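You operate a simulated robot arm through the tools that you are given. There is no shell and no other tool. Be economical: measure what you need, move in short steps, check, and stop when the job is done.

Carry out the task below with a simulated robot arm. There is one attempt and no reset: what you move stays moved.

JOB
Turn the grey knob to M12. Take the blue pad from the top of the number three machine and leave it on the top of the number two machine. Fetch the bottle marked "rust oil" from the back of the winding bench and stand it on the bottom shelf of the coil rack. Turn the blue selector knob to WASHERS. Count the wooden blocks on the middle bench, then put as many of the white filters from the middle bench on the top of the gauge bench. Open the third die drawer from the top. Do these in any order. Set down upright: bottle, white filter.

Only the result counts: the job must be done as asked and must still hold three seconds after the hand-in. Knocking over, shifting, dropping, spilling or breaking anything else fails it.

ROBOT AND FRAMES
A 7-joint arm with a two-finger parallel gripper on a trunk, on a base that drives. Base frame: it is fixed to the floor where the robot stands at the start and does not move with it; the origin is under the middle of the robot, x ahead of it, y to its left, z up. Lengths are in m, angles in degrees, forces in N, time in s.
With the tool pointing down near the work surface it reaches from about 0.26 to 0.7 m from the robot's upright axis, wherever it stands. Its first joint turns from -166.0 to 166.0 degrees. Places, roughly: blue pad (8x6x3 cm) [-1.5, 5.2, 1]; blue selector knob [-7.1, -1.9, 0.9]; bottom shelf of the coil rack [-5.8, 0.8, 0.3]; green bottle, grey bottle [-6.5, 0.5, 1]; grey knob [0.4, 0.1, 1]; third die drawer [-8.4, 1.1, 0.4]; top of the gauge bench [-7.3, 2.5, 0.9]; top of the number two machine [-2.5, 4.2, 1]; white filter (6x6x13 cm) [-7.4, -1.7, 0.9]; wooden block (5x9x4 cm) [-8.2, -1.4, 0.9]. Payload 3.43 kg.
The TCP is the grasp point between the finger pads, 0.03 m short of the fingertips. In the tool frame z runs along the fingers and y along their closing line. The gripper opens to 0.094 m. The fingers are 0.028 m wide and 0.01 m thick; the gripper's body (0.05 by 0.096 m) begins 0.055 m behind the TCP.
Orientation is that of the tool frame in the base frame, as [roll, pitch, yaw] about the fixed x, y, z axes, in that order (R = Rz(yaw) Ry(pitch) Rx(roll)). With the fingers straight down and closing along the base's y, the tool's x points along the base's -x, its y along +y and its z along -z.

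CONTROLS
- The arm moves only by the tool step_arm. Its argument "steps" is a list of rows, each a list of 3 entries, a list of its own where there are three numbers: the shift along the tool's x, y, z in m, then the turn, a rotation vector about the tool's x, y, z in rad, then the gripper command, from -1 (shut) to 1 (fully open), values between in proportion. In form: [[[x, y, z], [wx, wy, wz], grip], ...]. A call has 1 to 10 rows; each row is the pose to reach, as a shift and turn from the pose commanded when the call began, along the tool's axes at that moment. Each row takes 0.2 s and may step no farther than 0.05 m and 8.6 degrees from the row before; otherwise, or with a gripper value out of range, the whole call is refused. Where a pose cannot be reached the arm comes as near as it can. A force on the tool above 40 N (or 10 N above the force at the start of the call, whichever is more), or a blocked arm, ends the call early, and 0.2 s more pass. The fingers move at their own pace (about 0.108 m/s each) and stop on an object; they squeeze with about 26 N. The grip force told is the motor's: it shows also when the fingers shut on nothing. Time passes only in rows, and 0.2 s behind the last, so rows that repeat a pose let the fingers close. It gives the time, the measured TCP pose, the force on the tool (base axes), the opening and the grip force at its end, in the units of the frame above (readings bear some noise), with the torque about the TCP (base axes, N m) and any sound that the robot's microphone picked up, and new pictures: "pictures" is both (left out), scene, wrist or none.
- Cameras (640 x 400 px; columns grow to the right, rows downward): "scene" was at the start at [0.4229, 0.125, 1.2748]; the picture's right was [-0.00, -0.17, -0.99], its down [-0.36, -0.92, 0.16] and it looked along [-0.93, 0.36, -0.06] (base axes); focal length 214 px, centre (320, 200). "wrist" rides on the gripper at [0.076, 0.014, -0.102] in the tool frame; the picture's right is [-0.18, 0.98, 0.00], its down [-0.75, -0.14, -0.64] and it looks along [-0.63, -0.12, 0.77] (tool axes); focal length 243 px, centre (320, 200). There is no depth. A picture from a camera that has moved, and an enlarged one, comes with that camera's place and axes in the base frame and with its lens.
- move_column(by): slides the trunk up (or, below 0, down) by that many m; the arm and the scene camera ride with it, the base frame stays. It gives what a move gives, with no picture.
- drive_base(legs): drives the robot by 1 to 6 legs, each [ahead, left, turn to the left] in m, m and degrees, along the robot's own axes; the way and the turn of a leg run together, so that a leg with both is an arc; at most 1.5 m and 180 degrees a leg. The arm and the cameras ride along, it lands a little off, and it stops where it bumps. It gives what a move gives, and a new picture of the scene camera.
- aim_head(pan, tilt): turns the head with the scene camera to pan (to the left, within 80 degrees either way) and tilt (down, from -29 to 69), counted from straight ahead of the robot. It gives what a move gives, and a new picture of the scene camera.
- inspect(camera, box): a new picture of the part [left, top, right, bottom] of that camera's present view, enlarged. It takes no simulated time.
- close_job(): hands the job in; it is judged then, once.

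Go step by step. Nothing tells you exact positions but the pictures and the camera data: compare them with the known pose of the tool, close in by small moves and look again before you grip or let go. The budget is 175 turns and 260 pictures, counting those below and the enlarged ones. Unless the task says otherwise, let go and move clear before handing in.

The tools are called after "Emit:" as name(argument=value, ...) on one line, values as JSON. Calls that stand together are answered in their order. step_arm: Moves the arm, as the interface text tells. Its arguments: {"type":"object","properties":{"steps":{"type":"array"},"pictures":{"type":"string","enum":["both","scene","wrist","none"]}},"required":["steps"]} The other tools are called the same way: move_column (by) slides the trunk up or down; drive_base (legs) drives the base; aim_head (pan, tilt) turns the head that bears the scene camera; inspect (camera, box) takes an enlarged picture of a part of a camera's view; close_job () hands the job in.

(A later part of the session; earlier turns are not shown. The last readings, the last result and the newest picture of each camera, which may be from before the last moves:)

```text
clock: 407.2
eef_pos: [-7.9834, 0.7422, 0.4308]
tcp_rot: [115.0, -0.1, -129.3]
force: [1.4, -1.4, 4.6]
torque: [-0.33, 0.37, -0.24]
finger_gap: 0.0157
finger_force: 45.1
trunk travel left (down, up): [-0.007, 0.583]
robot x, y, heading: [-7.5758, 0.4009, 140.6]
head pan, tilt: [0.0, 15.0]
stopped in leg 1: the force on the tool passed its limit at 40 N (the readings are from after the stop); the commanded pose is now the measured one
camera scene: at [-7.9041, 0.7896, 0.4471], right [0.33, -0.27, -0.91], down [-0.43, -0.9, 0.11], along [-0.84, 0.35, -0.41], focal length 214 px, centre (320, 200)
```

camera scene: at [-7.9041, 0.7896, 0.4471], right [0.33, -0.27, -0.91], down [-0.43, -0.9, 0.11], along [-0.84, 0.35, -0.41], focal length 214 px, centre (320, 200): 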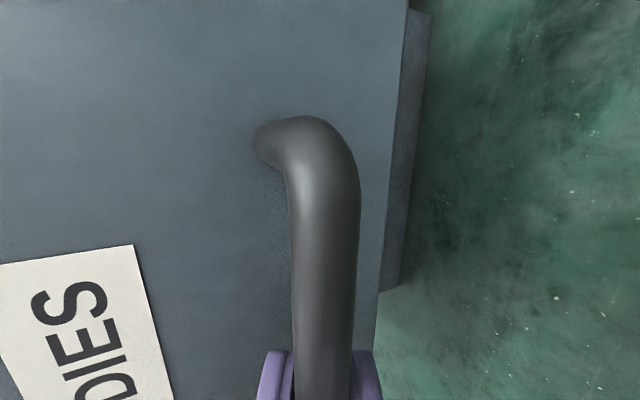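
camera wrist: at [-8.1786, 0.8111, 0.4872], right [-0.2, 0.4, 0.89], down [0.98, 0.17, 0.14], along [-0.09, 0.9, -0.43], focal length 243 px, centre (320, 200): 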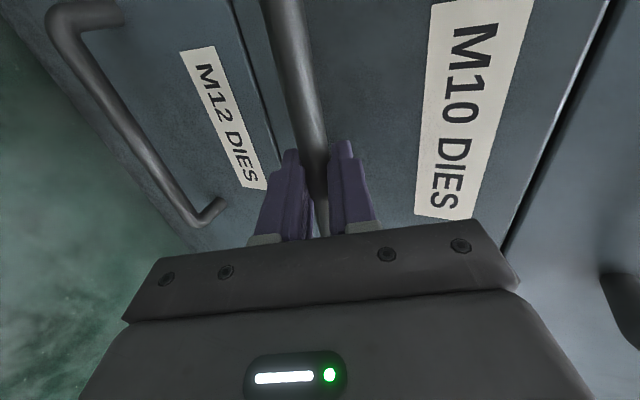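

The drawer came out ~28 cm to its stop. Opening the fingers and backing off along their axis.

Emit:
step_arm(steps=[[[0, 0, 0], [0, 0, 0], 0.0], [[0, 0, 0], [0, 0, 0], 0.3], [[0, 0, -0.03], [0, 0, 0], 0.3], [[0, 0, -0.06], [0, 0, 0], 0.3], [[0, 0, -0.09], [0, 0, 0], 0.3]], pictures="none")

Emit:
drive_base(legs=[[-0.12, 0, 0]])

Emit:
step_arm(steps=[[[0, 0, 0], [0, 0, -0.149], 0.6], [[0, 0, 0], [0, 0, -0.298], 0.6], [[0, 0, 0], [0, 0, -0.447], 0.6], [[0, 0, 0], [0, 0, -0.596], 0.6], [[0, 0, 0], [0, 0, -0.745], 0.6], [[0, 0, 0], [0, 0, -0.894], 0.6], [[0, 0, 0], [0, 0, -1.043], 0.6], [[0, 0, 0], [0, 0, -1.192], 0.6], [[0, 0, 0], [0, 0, -1.341], 0.6], [[0, 0, 0], [0, 0, -1.49], 0.6]], pictures="scene")

```text
clock: 408.4
eef_pos: [-7.9205, 0.6902, 0.4692]
tcp_rot: [115.1, -0.2, -129.2]
force: [0.3, -0.4, 0.5]
torque: [-0.02, -0.01, 0.01]
finger_gap: 0.0612
finger_force: 0.1
trunk travel left (down, up): [-0.007, 0.583]
robot x, y, heading: [-7.5762, 0.3994, 140.3]
head pan, tilt: [0.0, 15.0]
```

```text
clock: 409.6
eef_pos: [-7.8264, 0.6134, 0.4696]
tcp_rot: [115.0, -0.2, -129.1]
force: [0.6, 0.6, -1.0]
torque: [0.02, -0.01, -0.01]
finger_gap: 0.0612
finger_force: 0.0
trunk travel left (down, up): [-0.007, 0.583]
robot x, y, heading: [-7.4791, 0.3225, 140.3]
head pan, tilt: [0.0, 15.0]
camera scene: at [-7.7472, 0.6602, 0.4855], right [0.33, -0.27, -0.91], down [-0.43, -0.9, 0.11], along [-0.84, 0.35, -0.41], focal length 214 px, centre (320, 200)
```

scene: 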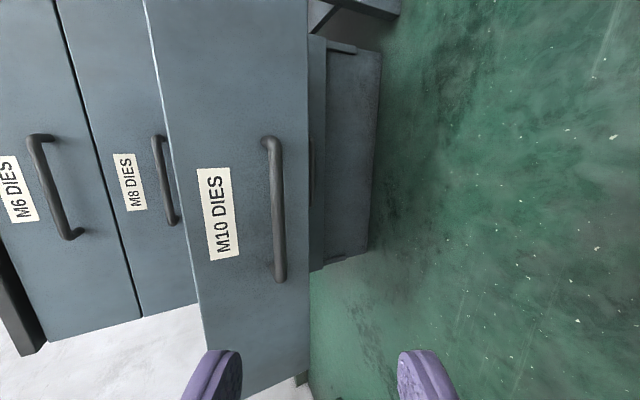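

```text
clock: 411.9
eef_pos: [-7.8268, 0.6114, 0.4703]
tcp_rot: [170.0, 64.6, -50.1]
force: [0.2, -0.8, -0.5]
torque: [0.01, 0.0, 0.0]
finger_gap: 0.0751
finger_force: 0.0
trunk travel left (down, up): [-0.007, 0.583]
robot x, y, heading: [-7.4838, 0.3189, 140.3]
head pan, tilt: [0.0, 15.0]
camera scene: at [-7.8247, 0.621, 0.564], right [0.66, 0.75, -0.07], down [0.45, -0.46, -0.76], along [-0.61, 0.47, -0.64], focal length 214 px, centre (320, 200)
```

scene: 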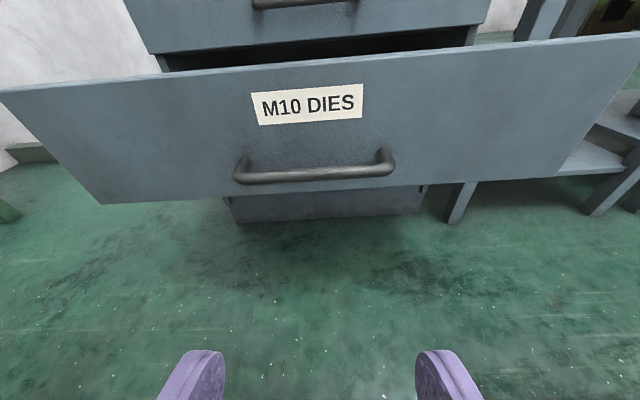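

The third drawer is open. Next the selector: I'll raise up, and drive back to the middle bench's left end.

Emit:
move_column(by=0.4)

Emit:
move_column(by=0.18)

Emit:
step_arm(steps=[[[-0.03, 0, -0.02], [0, 0, -0.1], 1], [[-0.06, 0, -0.04], [0, 0, -0.1], 1], [[-0.09, 0, -0.06], [0, 0, -0.1], 1], [[-0.12, 0, -0.08], [0, 0, -0.1], 1]], pictures="none")

Emit:
drive_base(legs=[[0, 0.72, 0], [0, 0, 88]])

```text
clock: 415.7
eef_pos: [-7.826, 0.6117, 0.8702]
tcp_rot: [169.8, 64.6, -50.3]
force: [-0.7, -0.9, 0.4]
torque: [0.01, 0.02, -0.02]
finger_gap: 0.0751
finger_force: 0.0
trunk travel left (down, up): [-0.407, 0.183]
robot x, y, heading: [-7.4811, 0.3194, 140.3]
head pan, tilt: [0.0, 15.0]
```

```text
clock: 417.7
eef_pos: [-7.8256, 0.6113, 1.0509]
tcp_rot: [169.8, 64.5, -50.3]
force: [-0.1, 0.5, -0.4]
torque: [0.02, 0.01, 0.02]
finger_gap: 0.075
finger_force: 0.1
trunk travel left (down, up): [-0.587, 0.003]
robot x, y, heading: [-7.4817, 0.3211, 140.5]
head pan, tilt: [0.0, 15.0]
```

```text
clock: 418.7
eef_pos: [-7.802, 0.6065, 1.1937]
tcp_rot: [-178.0, 65.0, -36.9]
force: [0.7, 0.3, -0.1]
torque: [0.01, 0.01, 0.02]
finger_gap: 0.0939
finger_force: 0.1
trunk travel left (down, up): [-0.587, 0.003]
robot x, y, heading: [-7.4817, 0.3193, 140.4]
head pan, tilt: [0.0, 15.0]
```

```text
clock: 426.3
eef_pos: [-8.2379, -0.5337, 1.1926]
tcp_rot: [-178.0, 65.0, 50.1]
force: [0.2, 0.3, 0.1]
torque: [-0.02, 0.0, -0.01]
finger_gap: 0.0942
finger_force: 0.1
trunk travel left (down, up): [-0.587, 0.003]
robot x, y, heading: [-7.9362, -0.2249, -132.6]
head pan, tilt: [0.0, 15.0]
camera scene: at [-8.2396, -0.5349, 1.2854], right [-0.75, 0.66, 0.01], down [0.42, 0.49, -0.77], along [-0.52, -0.57, -0.64], focal length 214 px, centre (320, 200)
```

scene: 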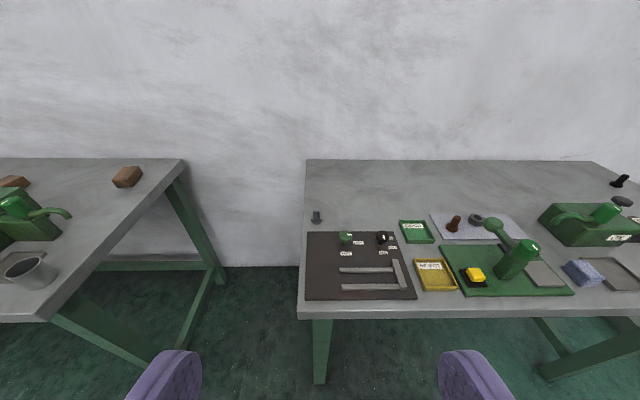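

Sliding left along the bench to the selector.

Emit:
drive_base(legs=[[0, 1.2, 0], [0, 0.46, 0]])

Emit:
aim_head(pan=0, tilt=25)

```text
clock: 434.6
eef_pos: [-7.0292, -1.6371, 1.1921]
tcp_rot: [-177.9, 65.0, 50.5]
force: [0.5, -1.0, -0.7]
torque: [0.03, 0.02, -0.04]
finger_gap: 0.0939
finger_force: 0.0
trunk travel left (down, up): [-0.587, 0.003]
robot x, y, heading: [-6.7294, -1.3306, -132.4]
head pan, tilt: [0.0, 15.0]
camera scene: at [-7.0316, -1.6388, 1.2854], right [-0.75, 0.66, 0.02], down [0.42, 0.49, -0.77], along [-0.51, -0.57, -0.64], focal length 214 px, centre (320, 200)
```

scene: 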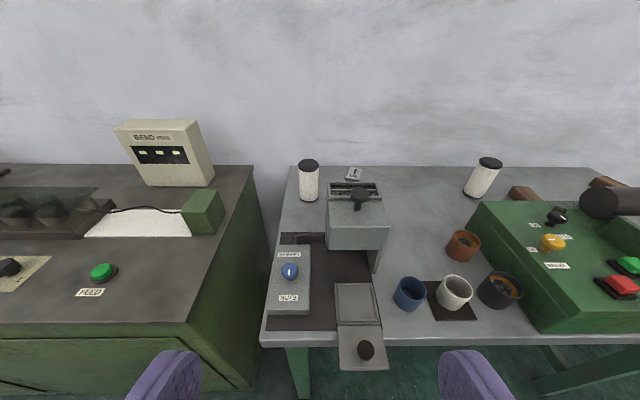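

```text
clock: 435.3
eef_pos: [-7.0307, -1.6362, 1.1918]
tcp_rot: [-178.0, 65.0, 50.2]
force: [-0.1, 0.2, 0.5]
torque: [-0.02, -0.01, 0.01]
finger_gap: 0.0939
finger_force: 0.0
trunk travel left (down, up): [-0.587, 0.003]
robot x, y, heading: [-6.7297, -1.3329, -132.6]
head pan, tilt: [0.0, 25.0]
camera scene: at [-7.0272, -1.632, 1.2713], right [-0.75, 0.66, 0.01], down [0.5, 0.58, -0.64], along [-0.43, -0.47, -0.77], focal length 214 px, centre (320, 200)
```

scene: 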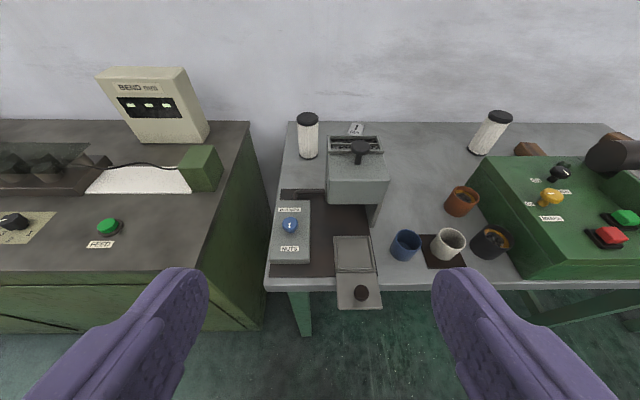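

Emit:
inspect(camera="scene", box=[255, 190, 335, 270])

```text
5.00 times, centred on (295, 230) of scene
camera zoom: at [-7.0272, -1.632, 1.2713], right [-0.75, 0.66, 0.01], down [0.5, 0.58, -0.64], along [-0.43, -0.47, -0.77], focal length 1072 px, centre (445, 50)
```

zoom: 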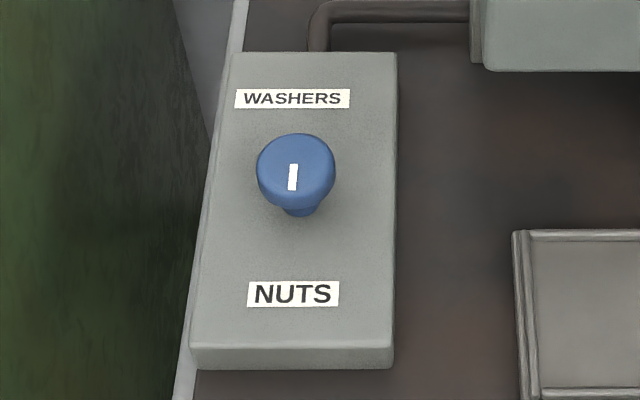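

The knob's mark is toward NUTS; WASHERS is on the far side, so half a turn. I'll bring the tool straight down above it.

Emit:
step_arm(steps=[[[0, 0, 0], [0, 0.142, 0], 0.2], [[0, 0.005, 0.0], [0, 0.284, 0], 0.2], [[0, 0.01, 0.0], [0, 0.426, 0], 0.2], [[0, 0.02, 0.0], [0, 0.568, 0], 0.2], [[0, 0.03, 0.0], [0, 0.71, 0], 0.2], [[0, 0.04, 0.0], [0, 0.852, 0], 0.2], [[0, 0.045, 0.0], [0, 0.994, 0], 0.2], [[0, 0.051, 0.0], [0, 1.134, 0], 0.2]], pictures="none")

Emit:
step_arm(steps=[[[-0.045, 0, 0.0], [0, 0, 0], 0.2], [[-0.09, 0, 0.0], [0, 0, 0], 0.2], [[-0.135, 0, 0.0], [0, 0, 0], 0.2], [[-0.17, 0, 0.03], [0, 0, 0], 0.2], [[-0.203, 0, 0.06], [0, 0, 0], 0.2]])

```text
clock: 437.1
eef_pos: [-6.9918, -1.6722, 1.1914]
tcp_rot: [-179.1, 0.0, 48.4]
force: [0.5, 0.7, -1.2]
torque: [0.0, -0.01, 0.02]
finger_gap: 0.0565
finger_force: 0.0
trunk travel left (down, up): [-0.587, 0.003]
robot x, y, heading: [-6.7276, -1.3289, -132.3]
head pan, tilt: [0.0, 25.0]
```

```text
clock: 438.3
eef_pos: [-7.1292, -1.8229, 1.1306]
tcp_rot: [-179.2, 0.0, 48.6]
force: [0.3, 0.2, -0.1]
torque: [0.05, -0.03, -0.02]
finger_gap: 0.0564
finger_force: 0.0
trunk travel left (down, up): [-0.587, 0.003]
robot x, y, heading: [-6.7314, -1.327, -132.4]
head pan, tilt: [0.0, 25.0]
camera scene: at [-7.1747, -1.873, 1.1693], right [-0.75, 0.66, 0.01], down [0.6, 0.67, 0.42], along [0.27, 0.33, -0.91], focal length 214 px, centre (320, 200)
camera wrist: at [-7.0657, -1.7761, 1.2334], right [0.61, -0.79, -0.01], down [-0.6, -0.48, 0.64], along [-0.51, -0.39, -0.77], focal length 243 px, centre (320, 200)
```

scene: 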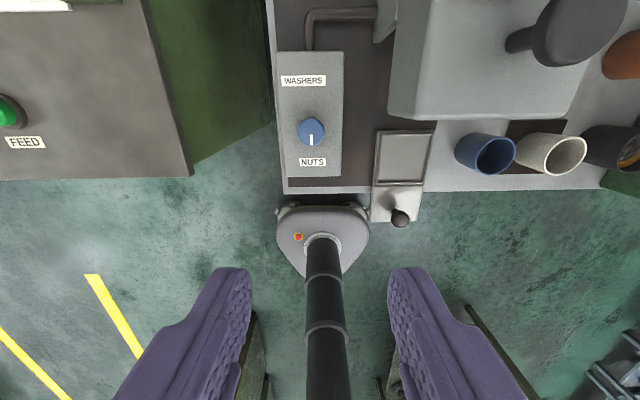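
wrist: 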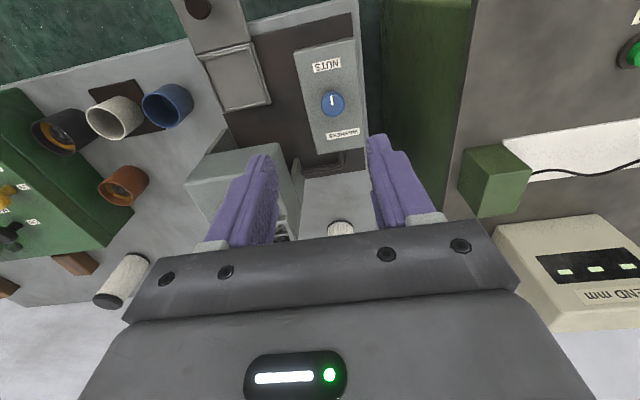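

Knob centre ≈ (-7.145, -1.852), top near z 0.90. I'll shift over it and lower the trunk 13 cm.

Emit:
step_arm(steps=[[[-0.032, 0.007, 0.0], [0, 0, 0], 0.2]], pictures="none")

Emit:
move_column(by=-0.13)

Emit:
step_arm(steps=[[[0, 0, 0.0], [0, 0, 0], 0.2]])

```text
clock: 438.7
eef_pos: [-7.1428, -1.8524, 1.1304]
tcp_rot: [-179.2, -0.1, 48.5]
force: [-0.1, -0.1, 0.4]
torque: [0.03, -0.01, -0.04]
finger_gap: 0.0565
finger_force: 0.1
trunk travel left (down, up): [-0.587, 0.003]
robot x, y, heading: [-6.7324, -1.331, -132.4]
head pan, tilt: [0.0, 25.0]
```

```text
clock: 440.3
eef_pos: [-7.1423, -1.8505, 1.003]
tcp_rot: [-179.2, 0.1, 48.6]
force: [-0.4, -0.2, 0.6]
torque: [-0.02, 0.0, -0.01]
finger_gap: 0.0565
finger_force: 0.1
trunk travel left (down, up): [-0.457, 0.133]
robot x, y, heading: [-6.7286, -1.3317, -132.5]
head pan, tilt: [0.0, 25.0]
```

```text
clock: 440.7
eef_pos: [-7.1424, -1.8498, 1.0019]
tcp_rot: [-179.2, -0.1, 48.6]
force: [-0.1, -0.4, -0.2]
torque: [0.0, -0.01, -0.03]
finger_gap: 0.0559
finger_force: 0.1
trunk travel left (down, up): [-0.457, 0.133]
robot x, y, heading: [-6.7369, -1.3326, -132.3]
head pan, tilt: [0.0, 25.0]
camera scene: at [-7.1885, -1.9008, 1.04], right [-0.75, 0.66, 0.01], down [0.6, 0.68, 0.42], along [0.27, 0.33, -0.91], focal length 214 px, centre (320, 200)
camera wrist: at [-7.0795, -1.8039, 1.1039], right [0.61, -0.79, -0.01], down [-0.6, -0.48, 0.64], along [-0.52, -0.39, -0.76], focal length 243 px, centre (320, 200)
```

scene: 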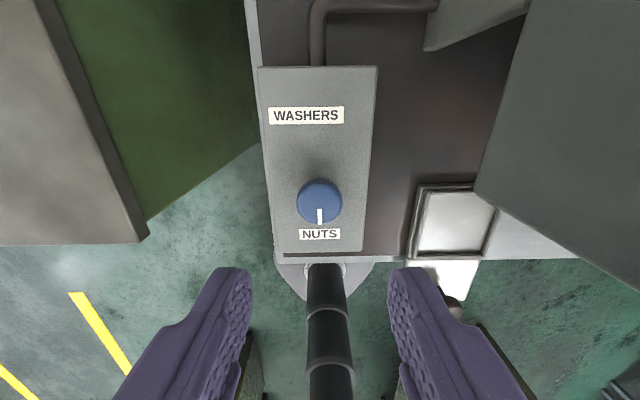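
wrist: 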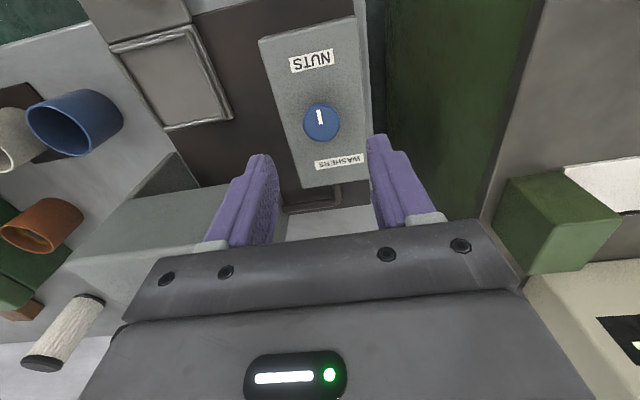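

Well centred. To stay clear of the hopper I'll turn it in two 90° bites. First pre-rotate 45° counter-clockwise while descending.

Emit:
step_arm(steps=[[[-0.005, 0.0, 0.015], [0, 0, -0.131], 0.2], [[-0.005, 0.0, 0.03], [0, 0, -0.262], 0.2], [[-0.005, 0.0, 0.045], [0, 0, -0.393], 0.2], [[-0.005, 0.0, 0.06], [0, 0, -0.524], 0.2], [[-0.005, 0.0, 0.07], [0, 0, -0.655], 0.2], [[-0.005, 0.0, 0.08], [0, 0, -0.785], 0.2]])

```text
clock: 442.1
eef_pos: [-7.1375, -1.8454, 0.9249]
tcp_rot: [-179.3, -0.6, 93.7]
force: [0.3, 0.4, 1.0]
torque: [0.02, -0.03, -0.03]
finger_gap: 0.0563
finger_force: 0.1
out of reach, approached as far as the arm can: row 5, 6
trunk travel left (down, up): [-0.457, 0.133]
robot x, y, heading: [-6.7275, -1.3288, -132.2]
head pan, tilt: [0.0, 25.0]
camera scene: at [-7.134, -1.9125, 0.9619], right [-1.0, -0.06, 0.01], down [-0.05, 0.9, 0.43], along [-0.04, 0.43, -0.9], focal length 214 px, centre (320, 200)
camera wrist: at [-7.1271, -1.769, 1.0273], right [0.99, -0.12, -0.01], down [-0.09, -0.77, 0.64], along [-0.09, -0.63, -0.77], focal length 243 px, centre (320, 200)
```

scene: 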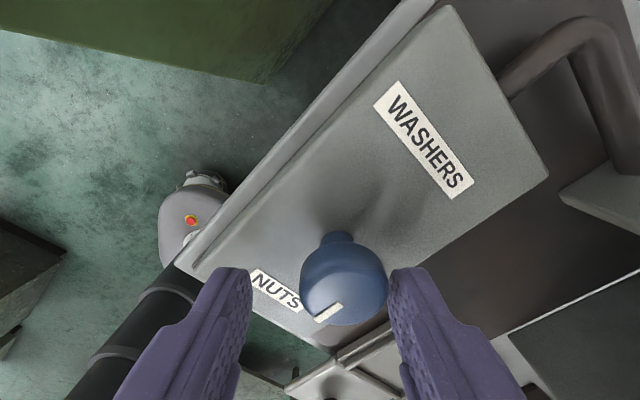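
wrist: 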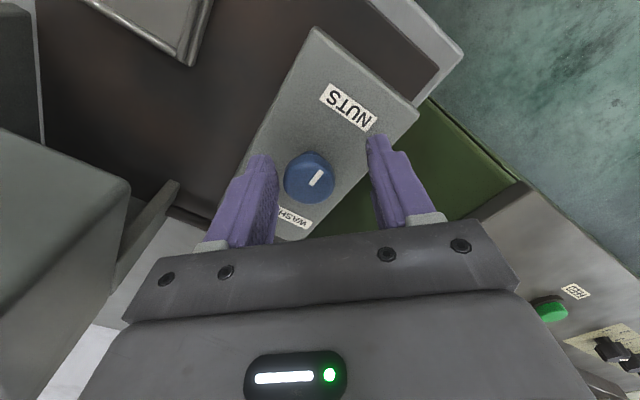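

The arm is at its limit again; I'll rise 5 cm, bring the base 6 cm closer, lower the trunk a bit, and re-centre.

Emit:
step_arm(steps=[[[0, 0, -0.045], [0, 0, 0], 0.2], [[0, 0, -0.09], [0, 0, 0], 0.2]], pictures="none")

Emit:
drive_base(legs=[[0.06, 0, 0]])

Emit:
move_column(by=-0.05)

Emit:
step_arm(steps=[[[0.018, 0.017, 0], [0, 0, 0], 0.2], [[0.035, 0.033, 0], [0, 0, 0], 0.2]])

```text
clock: 442.7
eef_pos: [-7.158, -1.8703, 1.0003]
tcp_rot: [-179.6, -0.7, 93.6]
force: [0.3, 0.1, -0.9]
torque: [0.01, -0.03, -0.01]
finger_gap: 0.0565
finger_force: 0.1
out of reach, approached as far as the arm can: row 1, 2
trunk travel left (down, up): [-0.457, 0.133]
robot x, y, heading: [-6.7298, -1.3301, -132.1]
head pan, tilt: [0.0, 25.0]
```

```text
clock: 443.7
eef_pos: [-7.2003, -1.9169, 0.9998]
tcp_rot: [-179.5, -0.7, 93.5]
force: [-0.8, -0.5, -0.4]
torque: [0.04, 0.01, 0.0]
finger_gap: 0.0563
finger_force: 0.1
trunk travel left (down, up): [-0.457, 0.133]
robot x, y, heading: [-6.7728, -1.379, -132.5]
head pan, tilt: [0.0, 25.0]
camera scene: at [-7.1963, -1.9841, 1.0369], right [-1.0, -0.06, 0.01], down [-0.05, 0.9, 0.43], along [-0.03, 0.43, -0.9], focal length 214 px, centre (320, 200)
```

scene: 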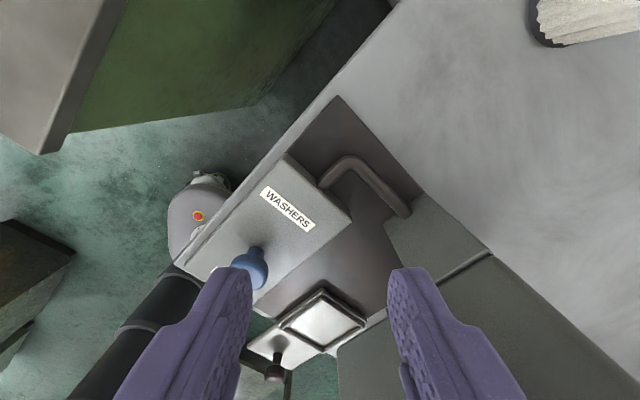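

```text
clock: 444.6
eef_pos: [-7.1986, -1.9158, 0.9511]
tcp_rot: [-179.4, -0.6, 93.6]
force: [-0.6, 0.2, 0.2]
torque: [-0.01, 0.01, -0.01]
finger_gap: 0.0563
finger_force: 0.0
trunk travel left (down, up): [-0.407, 0.183]
robot x, y, heading: [-6.7728, -1.3749, -132.6]
head pan, tilt: [0.0, 25.0]
```

```text
clock: 445.2
eef_pos: [-7.1939, -1.9123, 0.9379]
tcp_rot: [-179.5, -0.7, 93.5]
force: [0.2, 0.0, 0.1]
torque: [-0.02, -0.01, 0.0]
finger_gap: 0.0565
finger_force: 0.0
out of reach, approached as far as the arm can: row 1, 2
trunk travel left (down, up): [-0.407, 0.183]
robot x, y, heading: [-6.7691, -1.3796, -132.3]
head pan, tilt: [0.0, 25.0]
camera scene: at [-7.1904, -1.9801, 0.9744], right [-1.0, -0.06, 0.01], down [-0.05, 0.9, 0.43], along [-0.03, 0.43, -0.9], focal length 214 px, centre (320, 200)
camera wrist: at [-7.1832, -1.8368, 1.0401], right [0.99, -0.12, -0.01], down [-0.09, -0.77, 0.63], along [-0.09, -0.63, -0.77], focal length 243 px, centre (320, 200)
```

scene: 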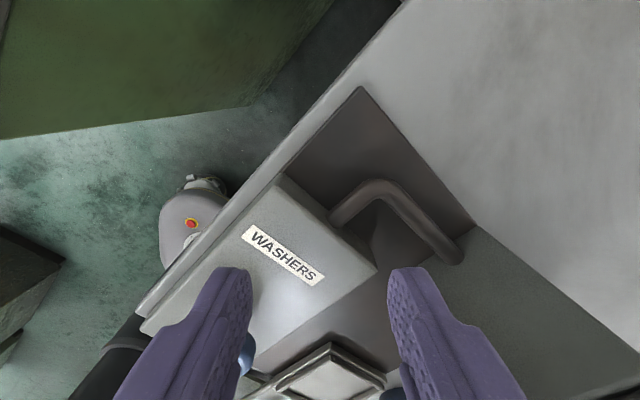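
wrist: 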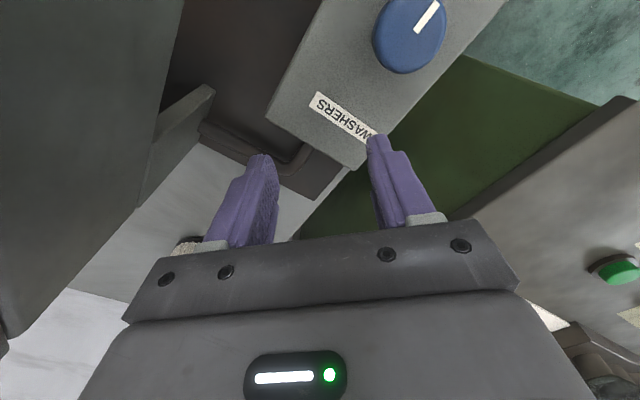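

The arm solution seems stuck at its stretched limit. I'll draw the hand back toward the robot and up to free it.

Emit:
step_arm(steps=[[[0, 0, -0.04], [0, 0, 0], 0.2], [[0.0277, 0.0288, -0.05], [0, 0, 0.1], 0.2], [[0.0554, 0.0576, -0.06], [0, 0, 0.2], 0.2], [[0.083, 0.0864, -0.07], [0, 0, 0.3], 0.2], [[0.11, 0.115, -0.08], [0, 0, 0.4], 0.2]], pictures="none")

```text
clock: 446.4
eef_pos: [-7.1877, -1.9311, 0.965]
tcp_rot: [-179.3, -0.6, 70.6]
force: [-0.5, -0.2, -0.4]
torque: [0.03, 0.02, 0.0]
finger_gap: 0.0565
finger_force: 0.1
out of reach, approached as far as the arm can: row 1, 2, 3, 4, 5
trunk travel left (down, up): [-0.407, 0.183]
robot x, y, heading: [-6.7723, -1.3752, -132.2]
head pan, tilt: [0.0, 25.0]
```

Emit:
step_arm(steps=[[[0, 0, 0], [0, 0, 0], 0.2], [[0, 0, 0], [0, 0, 0], 0.2], [[0, 0, 0], [0, 0, 0], 0.2]], pictures="scene")

```text
clock: 447.2
eef_pos: [-7.1883, -1.9302, 0.9652]
tcp_rot: [-179.2, -0.5, 70.5]
force: [-0.2, 0.8, -0.4]
torque: [0.02, 0.0, 0.0]
finger_gap: 0.0563
finger_force: 0.1
trunk travel left (down, up): [-0.407, 0.183]
robot x, y, heading: [-6.7674, -1.3768, -132.5]
head pan, tilt: [0.0, 25.0]
camera scene: at [-7.211, -1.994, 1.0025], right [-0.94, 0.33, 0.01], down [0.31, 0.85, 0.43], along [0.13, 0.41, -0.9], focal length 214 px, centre (320, 200)
```

scene: 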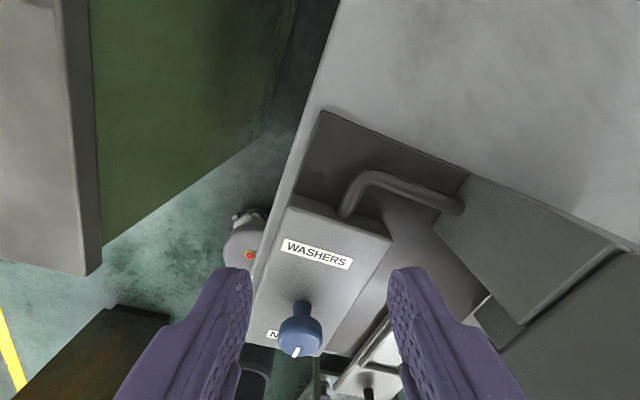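

Emit:
step_arm(steps=[[[0.02, 0.003, -0.02], [0, 0, 0.1], 0.2], [[0.04, 0.006, -0.03], [0, 0, 0.2], 0.2], [[0.06, 0.009, -0.03], [0, 0, 0.3], 0.2]], pictures="none")

```text
clock: 448.0
eef_pos: [-7.1957, -1.9268, 0.9746]
tcp_rot: [-179.2, -0.4, 53.3]
force: [0.0, 0.4, 0.0]
torque: [0.0, 0.0, 0.01]
finger_gap: 0.0566
finger_force: 0.1
out of reach, approached as far as the arm can: row 1, 2, 3
trunk travel left (down, up): [-0.407, 0.183]
robot x, y, heading: [-6.7712, -1.3742, -132.4]
head pan, tilt: [0.0, 25.0]
```

Emit:
step_arm(steps=[[[0.0, 0.0, -0.03], [0, -0.12, 0], 0.2], [[0.02, 0.0, -0.06], [0, -0.24, 0], 0.2], [[0.04, 0.0, -0.08], [0, -0.36, 0], 0.2], [[0.06, 0.0, -0.1], [0, -0.48, 0], 0.2]], pictures="none")

```text
clock: 449.0
eef_pos: [-7.2599, -2.0118, 1.0327]
tcp_rot: [-179.0, 27.5, 53.8]
force: [-0.6, -1.1, 0.1]
torque: [0.0, 0.01, -0.02]
finger_gap: 0.0564
finger_force: 0.0
out of reach, approached as far as the arm can: row 1, 2, 3, 4
trunk travel left (down, up): [-0.407, 0.183]
robot x, y, heading: [-6.77, -1.3777, -132.3]
head pan, tilt: [0.0, 25.0]
```

The arm is straight at the elbow and stuck. I'll command a larger move directly toward the shoulder (back and up) to bend it.

Emit:
step_arm(steps=[[[0.0262, 0, -0.0365], [0, 0, 0], 0.2], [[0.0525, 0, -0.073], [0, 0, 0], 0.2], [[0.0787, 0, -0.1095], [0, 0, 0], 0.2], [[0.105, 0, -0.146], [0, 0, 0], 0.2], [[0.131, 0, -0.182], [0, 0, 0], 0.2], [[0.157, 0, -0.219], [0, 0, 0], 0.2]], pictures="none")

```text
clock: 450.4
eef_pos: [-7.2696, -2.0217, 1.0949]
tcp_rot: [-179.1, 27.3, 53.7]
force: [0.9, 0.8, -0.6]
torque: [-0.01, 0.02, -0.01]
finger_gap: 0.0565
finger_force: 0.1
out of reach, approached as far as the arm can: row 1, 2, 3, 4, 5, 6
trunk travel left (down, up): [-0.407, 0.183]
robot x, y, heading: [-6.7688, -1.376, -132.0]
head pan, tilt: [0.0, 25.0]
```

Still stretched. I'll clear the bench first: trunk up, base back.

Emit:
move_column(by=0.18)

Emit:
drive_base(legs=[[-0.32, 0, 0]])

Emit:
step_arm(steps=[[[0.04, 0, 0], [0, 0, 0], 0.2], [[0.08, 0, 0], [0, 0, 0], 0.2], [[0.12, 0, 0], [0, 0, 0], 0.2], [[0.16, 0, 0], [0, 0, 0], 0.2], [[0.2, 0, 0], [0, 0, 0], 0.2]])

```text
clock: 452.4
eef_pos: [-7.2704, -2.0213, 1.2752]
tcp_rot: [-178.9, 27.2, 53.8]
force: [0.4, -0.1, 0.4]
torque: [-0.01, -0.02, -0.02]
finger_gap: 0.0563
finger_force: 0.0
trunk travel left (down, up): [-0.587, 0.003]
robot x, y, heading: [-6.7692, -1.3762, -132.3]
head pan, tilt: [0.0, 25.0]
```

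```text
clock: 454.6
eef_pos: [-7.054, -1.7832, 1.2759]
tcp_rot: [-179.0, 27.4, 53.7]
force: [0.4, -0.8, 0.5]
torque: [-0.01, 0.02, -0.02]
finger_gap: 0.0566
finger_force: 0.1
trunk travel left (down, up): [-0.587, 0.003]
robot x, y, heading: [-6.5548, -1.1402, -132.2]
head pan, tilt: [0.0, 25.0]
camera scene: at [-7.0802, -1.8168, 1.3412], right [-0.8, 0.6, 0.01], down [0.6, 0.8, -0.04], along [-0.04, -0.02, -1.0], focal length 214 px, centre (320, 200)
```

scene: 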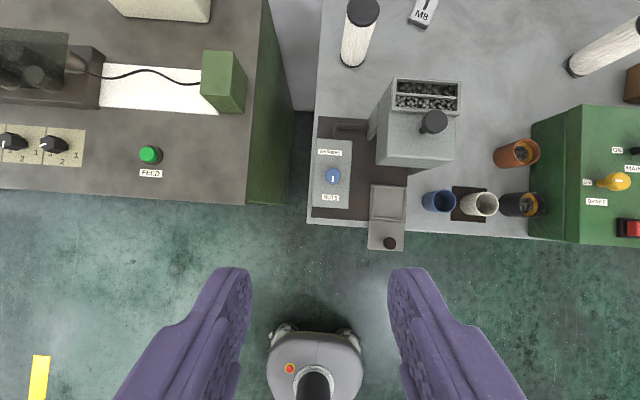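

```text
clock: 455.8
eef_pos: [-7.0352, -1.7497, 1.1391]
tcp_rot: [-179.1, 27.4, 53.6]
force: [-0.2, 0.6, 0.2]
torque: [0.01, -0.02, -0.02]
finger_gap: 0.0563
finger_force: 0.0
out of reach, approached as far as the arm can: row 1, 2, 3, 4, 5
trunk travel left (down, up): [-0.587, 0.003]
robot x, y, heading: [-6.5527, -1.1409, -132.1]
head pan, tilt: [0.0, 25.0]
camera scene: at [-7.0618, -1.7842, 1.2046], right [-0.8, 0.6, 0.01], down [0.6, 0.8, -0.04], along [-0.04, -0.02, -1.0], focal length 214 px, centre (320, 200)
camera wrist: at [-6.9541, -1.6673, 1.1945], right [0.69, -0.72, 0.07], down [-0.33, -0.22, 0.92], along [-0.64, -0.66, -0.39], focal length 243 px, centre (320, 200)
```

scene: 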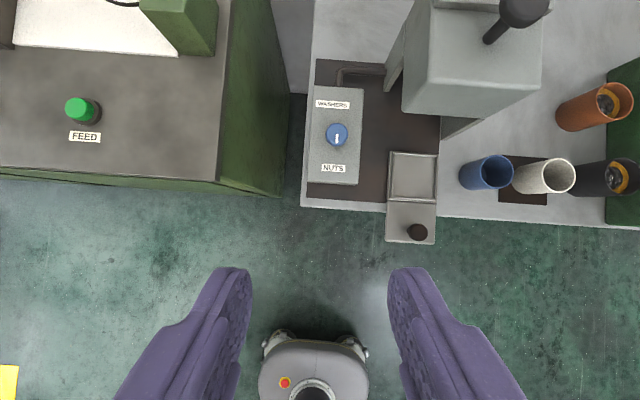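
wrist: 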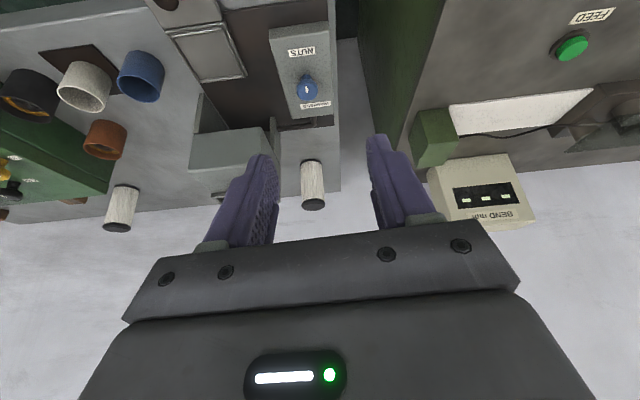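

Emit:
step_arm(steps=[[[0.043, 0, -0.0225], [0, 0, 0], 0.2], [[0.086, 0, -0.045], [0, 0, 0], 0.2], [[0.129, 0, -0.0675], [0, 0, 0], 0.2], [[0.172, 0, -0.09], [0, 0, 0], 0.2], [[0.215, 0, -0.1125], [0, 0, 0], 0.2], [[0.258, 0, -0.135], [0, 0, 0], 0.2], [[0.301, 0, -0.1575], [0, 0, 0], 0.2], [[0.344, 0, -0.18], [0, 0, 0], 0.2], [[0.387, 0, -0.2025], [0, 0, 0], 0.2], [[0.43, 0, -0.225], [0, 0, 0], 0.2]], pictures="none")

```text
clock: 457.9
eef_pos: [-6.7496, -1.3674, 1.1408]
tcp_rot: [-179.0, 28.5, 53.8]
force: [-0.4, 0.5, 0.0]
torque: [-0.03, 0.01, 0.04]
finger_gap: 0.0562
finger_force: 0.2
out of reach, approached as far as the arm can: row 1
trunk travel left (down, up): [-0.587, 0.003]
robot x, y, heading: [-6.5538, -1.1385, -132.2]
head pan, tilt: [0.0, 25.0]
```

Freed. Now I'll point the tool down, raise the arm, and lower the trunk so the knob is well within reach.

Emit:
step_arm(steps=[[[-0.037, 0, -0.018], [0, 0.1, 0], 0.2], [[-0.075, 0, -0.036], [0, 0.2, 0], 0.2], [[-0.112, 0, -0.054], [0, 0.3, 0], 0.2], [[-0.15, 0, -0.072], [0, 0.4, 0], 0.2], [[-0.187, 0, -0.09], [0, 0.497, 0], 0.2], [[-0.225, 0, -0.108], [0, 0.497, 0], 0.2]], pictures="none")

Emit:
move_column(by=-0.22)

Emit:
drive_base(legs=[[0.28, 0, 0]])

```text
clock: 459.4
eef_pos: [-6.8297, -1.4829, 1.3368]
tcp_rot: [-179.2, -1.2, 53.5]
force: [-0.2, 0.4, -0.3]
torque: [0.0, 0.0, -0.04]
finger_gap: 0.0561
finger_force: 0.1
trunk travel left (down, up): [-0.587, 0.003]
robot x, y, heading: [-6.5541, -1.1355, -132.6]
head pan, tilt: [0.0, 25.0]
```

```text
clock: 461.7
eef_pos: [-6.8303, -1.4823, 1.1154]
tcp_rot: [-179.3, -1.1, 53.3]
force: [0.2, 0.6, 0.1]
torque: [-0.01, -0.03, -0.01]
finger_gap: 0.0566
finger_force: 0.0
trunk travel left (down, up): [-0.367, 0.223]
robot x, y, heading: [-6.5558, -1.1372, -132.1]
head pan, tilt: [0.0, 25.0]
```

```text
clock: 463.6
eef_pos: [-7.0183, -1.6893, 1.115]
tcp_rot: [-179.2, -1.3, 53.3]
force: [-0.9, -0.9, 0.1]
torque: [0.03, -0.03, -0.02]
finger_gap: 0.0562
finger_force: 0.0
trunk travel left (down, up): [-0.367, 0.223]
robot x, y, heading: [-6.7431, -1.34, -132.3]
head pan, tilt: [0.0, 25.0]
camera scene: at [-7.0609, -1.7443, 1.1524], right [-0.8, 0.6, 0.01], down [0.54, 0.72, 0.44], along [0.25, 0.36, -0.9], focal length 214 px, centre (320, 200)
```

scene: 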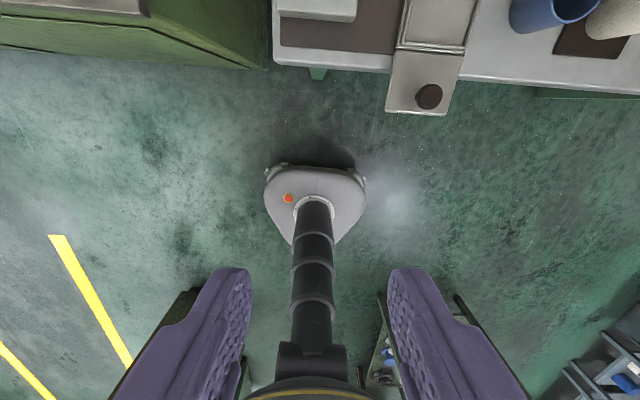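

Emit:
step_arm(steps=[[[-0.042, -0.001, 0.0], [0, 0, -0.1], 0.2], [[-0.084, -0.002, 0.0], [0, 0, -0.2], 0.2], [[-0.126, -0.004, 0.01], [0, 0, -0.3], 0.2], [[-0.168, -0.005, 0.02], [0, 0, -0.4], 0.2], [[-0.2074, -0.006, 0.03], [0, 0.02, -0.5], 0.2], [[-0.2074, -0.006, 0.06], [0, 0.02, -0.6], 0.2], [[-0.2074, -0.006, 0.09], [0, 0.02, -0.7], 0.2]])

```text
clock: 465.2
eef_pos: [-7.1488, -1.8494, 1.0209]
tcp_rot: [179.4, -2.5, 93.5]
force: [-0.3, -0.3, -0.1]
torque: [0.03, 0.04, -0.01]
finger_gap: 0.0564
finger_force: 0.1
trunk travel left (down, up): [-0.367, 0.223]
robot x, y, heading: [-6.739, -1.3454, -132.7]
head pan, tilt: [0.0, 25.0]
camera scene: at [-7.1454, -1.9195, 1.0557], right [-1.0, -0.06, -0.01], down [-0.06, 0.89, 0.46], along [-0.02, 0.46, -0.89], focal length 214 px, centre (320, 200)
camera wrist: at [-7.1394, -1.7784, 1.1262], right [0.99, -0.12, 0.0], down [-0.1, -0.79, 0.61], along [-0.07, -0.6, -0.79], focal length 243 px, centre (320, 200)
```

scene: 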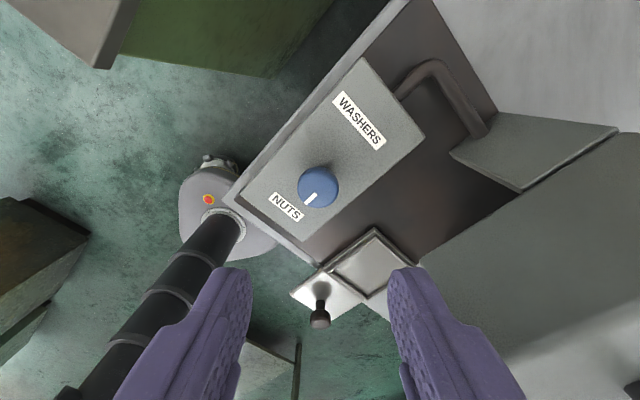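
wrist: 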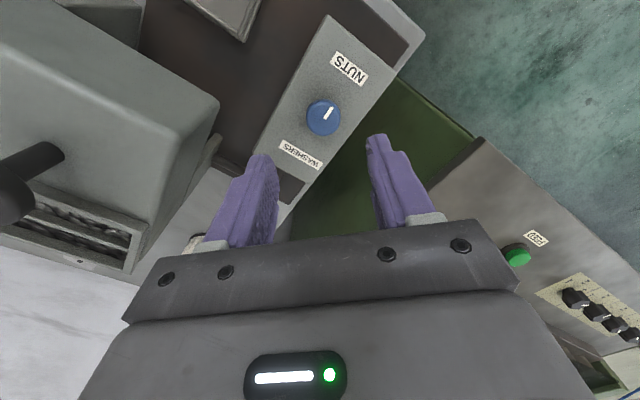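

Centred and within reach. Levelling the tool and descending to just above grip height.

Emit:
step_arm(steps=[[[-0.002, 0.002, 0.03], [0, -0.022, 0], 0.2], [[-0.002, 0.002, 0.06], [0, -0.044, 0], 0.2], [[-0.002, 0.002, 0.085], [0, -0.044, 0], 0.2], [[-0.002, 0.002, 0.1], [0, -0.044, 0], 0.2]])

```text
clock: 466.2
eef_pos: [-7.1457, -1.8471, 0.9225]
tcp_rot: [179.5, 0.1, 93.4]
force: [-0.8, -0.4, -0.6]
torque: [0.03, -0.03, -0.01]
finger_gap: 0.0564
finger_force: 0.1
trunk travel left (down, up): [-0.367, 0.223]
robot x, y, heading: [-6.7433, -1.3425, -132.5]
head pan, tilt: [0.0, 25.0]
camera scene: at [-7.142, -1.9149, 0.9601], right [-1.0, -0.06, -0.01], down [-0.06, 0.9, 0.42], along [-0.02, 0.42, -0.91], focal length 214 px, centre (320, 200)
camera wrist: at [-7.136, -1.7707, 1.0243], right [0.99, -0.12, 0.01], down [-0.1, -0.76, 0.64], along [-0.07, -0.64, -0.77], focal length 243 px, centre (320, 200)
```

scene: 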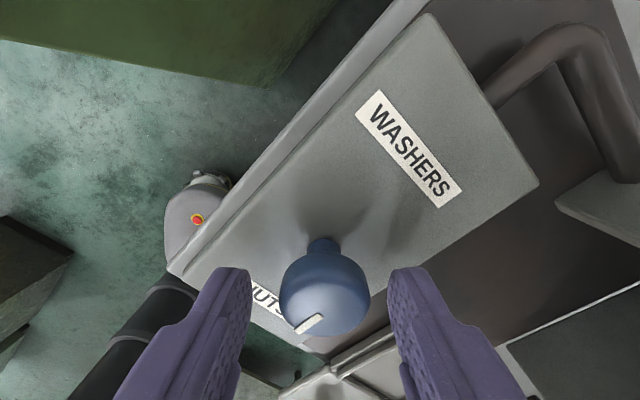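
wrist: 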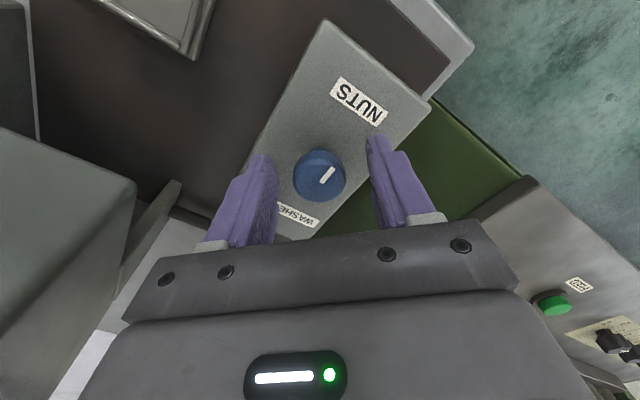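

Knob is between the fingers. Descending 1.4 cm and closing.

Emit:
step_arm(steps=[[[-0.005, -0.001, 0.007], [0, 0, 0], 0.2], [[-0.005, -0.001, 0.014], [0, 0, 0], 0.2], [[-0.005, -0.001, 0.014], [0, 0, 0], -1], [[-0.005, -0.001, 0.014], [0, 0, 0], -1], [[-0.005, -0.001, 0.014], [0, 0, 0], -1]])

```text
clock: 467.4
eef_pos: [-7.1459, -1.8544, 0.9097]
tcp_rot: [179.7, 0.1, 93.3]
force: [-6.9, -1.8, 18.8]
torque: [0.5, 0.17, 0.1]
finger_gap: 0.0313
finger_force: 44.7
trunk travel left (down, up): [-0.367, 0.223]
robot x, y, heading: [-6.7409, -1.3449, -132.5]
head pan, tilt: [0.0, 25.0]
camera scene: at [-7.1431, -1.9202, 0.9484], right [-1.0, -0.06, -0.01], down [-0.06, 0.91, 0.42], along [-0.02, 0.42, -0.91], focal length 214 px, centre (320, 200)
camera wrist: at [-7.1368, -1.7759, 1.0121], right [0.99, -0.13, 0.01], down [-0.1, -0.76, 0.64], along [-0.08, -0.64, -0.77], focal length 243 px, centre (320, 200)
```

scene: 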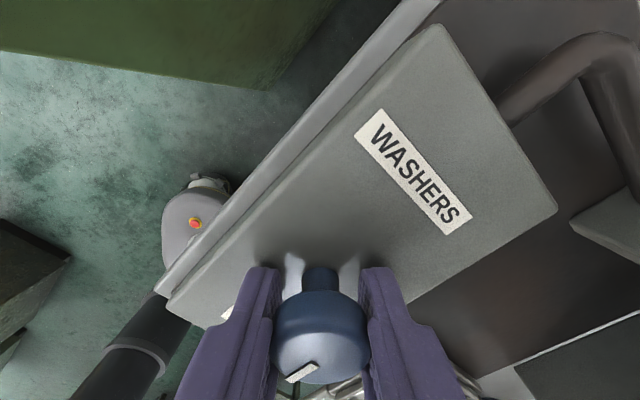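
wrist: 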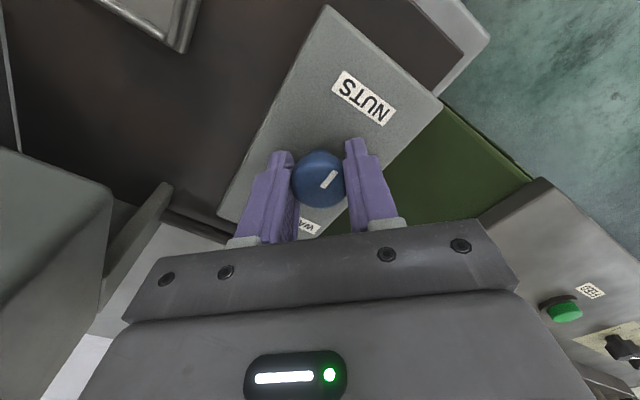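

Gripped (3.1 cm). I'll turn 23° clockwise first and check that the mark follows.

Emit:
step_arm(steps=[[[0, 0, -0.001], [0, 0, 0.1], -1], [[0, 0, -0.001], [0, 0, 0.2], -1], [[0, 0, -0.001], [0, 0, 0.3], -1], [[0, 0, -0.001], [0, 0, 0.4], -1]], pictures="wrist")

```text
clock: 468.4
eef_pos: [-7.1452, -1.8531, 0.91]
tcp_rot: [179.6, 0.0, 70.6]
force: [-16.0, -11.7, 20.8]
torque: [-0.07, 0.69, 0.74]
finger_gap: 0.0314
finger_force: 45.3
trunk travel left (down, up): [-0.367, 0.223]
robot x, y, heading: [-6.7436, -1.3459, -132.4]
head pan, tilt: [0.0, 25.0]
camera wrist: at [-7.1074, -1.7855, 1.0124], right [0.86, -0.5, 0.01], down [-0.39, -0.66, 0.64], along [-0.32, -0.56, -0.77], focal length 243 px, centre (320, 200)
```

wrist: 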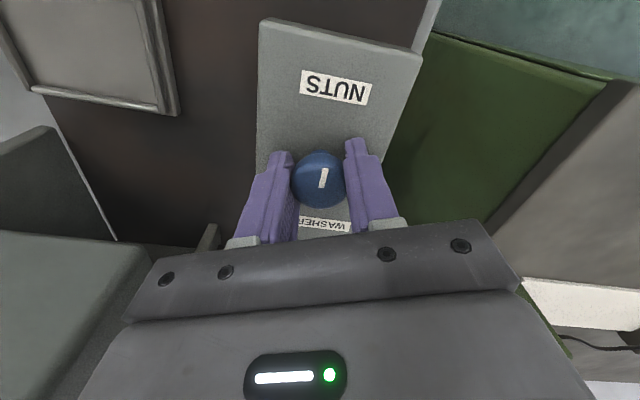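

The knob stayed at NUTS (slipped at a stop), so it must turn the other way. Testing counter-clockwise.

Emit:
step_arm(steps=[[[0, 0, -0.001], [0, 0, -0.1], -1], [[0, 0, -0.001], [0, 0, -0.2], -1], [[0, 0, -0.001], [0, 0, -0.3], -1], [[0, 0, -0.001], [0, 0, -0.4], -1], [[0, 0, -0.001], [0, 0, -0.5], -1]], pictures="wrist")

```text
clock: 469.6
eef_pos: [-7.1453, -1.8509, 0.9114]
tcp_rot: [179.6, 0.1, 99.1]
force: [-20.8, -0.8, 18.7]
torque: [1.14, 0.37, -0.12]
finger_gap: 0.0313
finger_force: 44.8
trunk travel left (down, up): [-0.367, 0.223]
robot x, y, heading: [-6.742, -1.3454, -132.4]
head pan, tilt: [0.0, 25.0]
camera wrist: at [-7.1453, -1.7734, 1.0123], right [1.0, -0.02, 0.01], down [-0.02, -0.77, 0.64], along [-0.01, -0.64, -0.77], focal length 243 px, centre (320, 200)
```

wrist: 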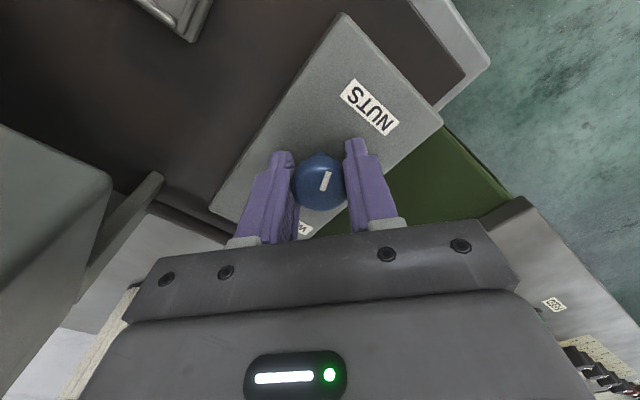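

Emit:
inspect(camera="wrist", box=[270, 70, 410, 240])

```text
2.35 times, centred on (340, 155) of wrist
camera zoom: at [-7.1453, -1.7734, 1.0123], right [1.0, -0.02, 0.01], down [-0.02, -0.77, 0.64], along [-0.01, -0.64, -0.77], focal length 571 px, centre (273, 306)
```

zoom: 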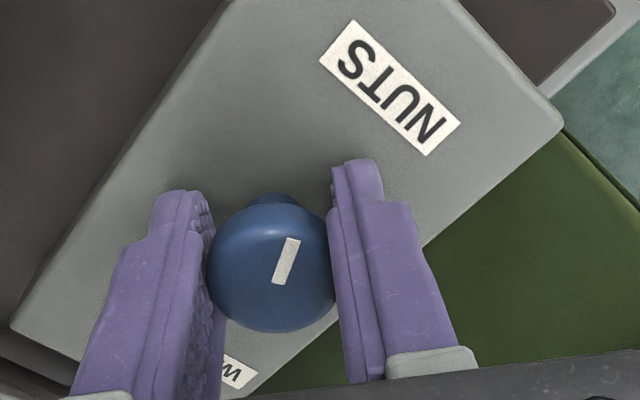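

It does follow counter-clockwise (mark now ~28° round). I'll release, lift slightly, rotate the hand back clockwise, and regrip.

Emit:
step_arm(steps=[[[0, 0, 0], [0, 0, 0], 0.2], [[0, 0, 0], [0, 0, 0], 0.2], [[0, 0, -0.03], [0, 0, 0.149], 0.2], [[0, 0, -0.03], [0, 0, 0.298], 0.2], [[0, 0, -0.03], [0, 0, 0.447], 0.2], [[0, 0, -0.03], [0, 0, 0.596], 0.2], [[0, 0, -0.03], [0, 0, 0.745], 0.2], [[0, 0, -0.03], [0, 0, 0.894], 0.2], [[0, 0, -0.03], [0, 0, 1.043], 0.2], [[0, 0, -0.03], [0, 0, 1.192], 0.2]], pictures="none")

Emit:
step_arm(steps=[[[0, 0, 0], [0, 0, 0.149], 0.2], [[0, 0, 0], [0, 0, 0.298], 0.2], [[0, 0, 0], [0, 0, 0.447], 0.2]], pictures="both")

```text
clock: 471.8
eef_pos: [-7.1442, -1.8527, 0.9404]
tcp_rot: [179.8, -0.4, 30.7]
force: [-0.6, 0.5, 0.3]
torque: [0.02, -0.03, 0.0]
finger_gap: 0.0562
finger_force: 0.1
trunk travel left (down, up): [-0.367, 0.223]
robot x, y, heading: [-6.7404, -1.3479, -132.2]
head pan, tilt: [0.0, 25.0]
```

```text
clock: 472.6
eef_pos: [-7.1385, -1.8629, 0.944]
tcp_rot: [179.1, -0.2, 11.1]
force: [7.9, -9.9, 1.3]
torque: [0.64, 0.49, 0.96]
finger_gap: 0.0565
finger_force: 0.1
trunk travel left (down, up): [-0.367, 0.223]
robot x, y, heading: [-6.7395, -1.3501, -132.0]
head pan, tilt: [0.0, 25.0]
stopped in row 3: the force on the tool passed its limit at 44 N (the readings are from after the stop); the commanded pose is now the measured one
camera scene: at [-7.2061, -1.8757, 0.9819], right [-0.19, 0.98, -0.03], down [0.88, 0.19, 0.43], along [0.43, 0.06, -0.9], focal length 214 px, centre (320, 200)
camera wrist: at [-7.0602, -1.8616, 1.0467], right [0.01, -1.0, 0.01], down [-0.77, 0.0, 0.64], along [-0.64, -0.02, -0.77], focal length 243 px, centre (320, 200)
```

scene: 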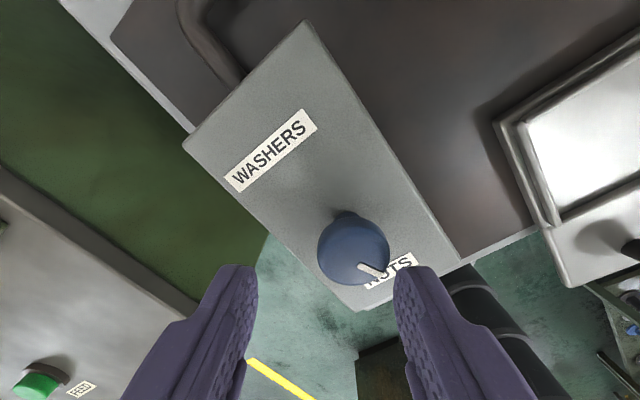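
wrist: 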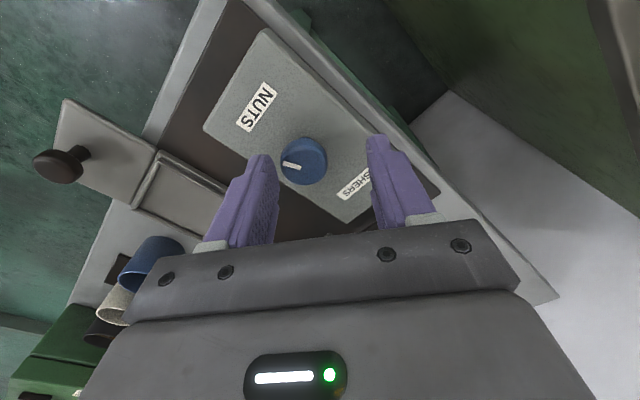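

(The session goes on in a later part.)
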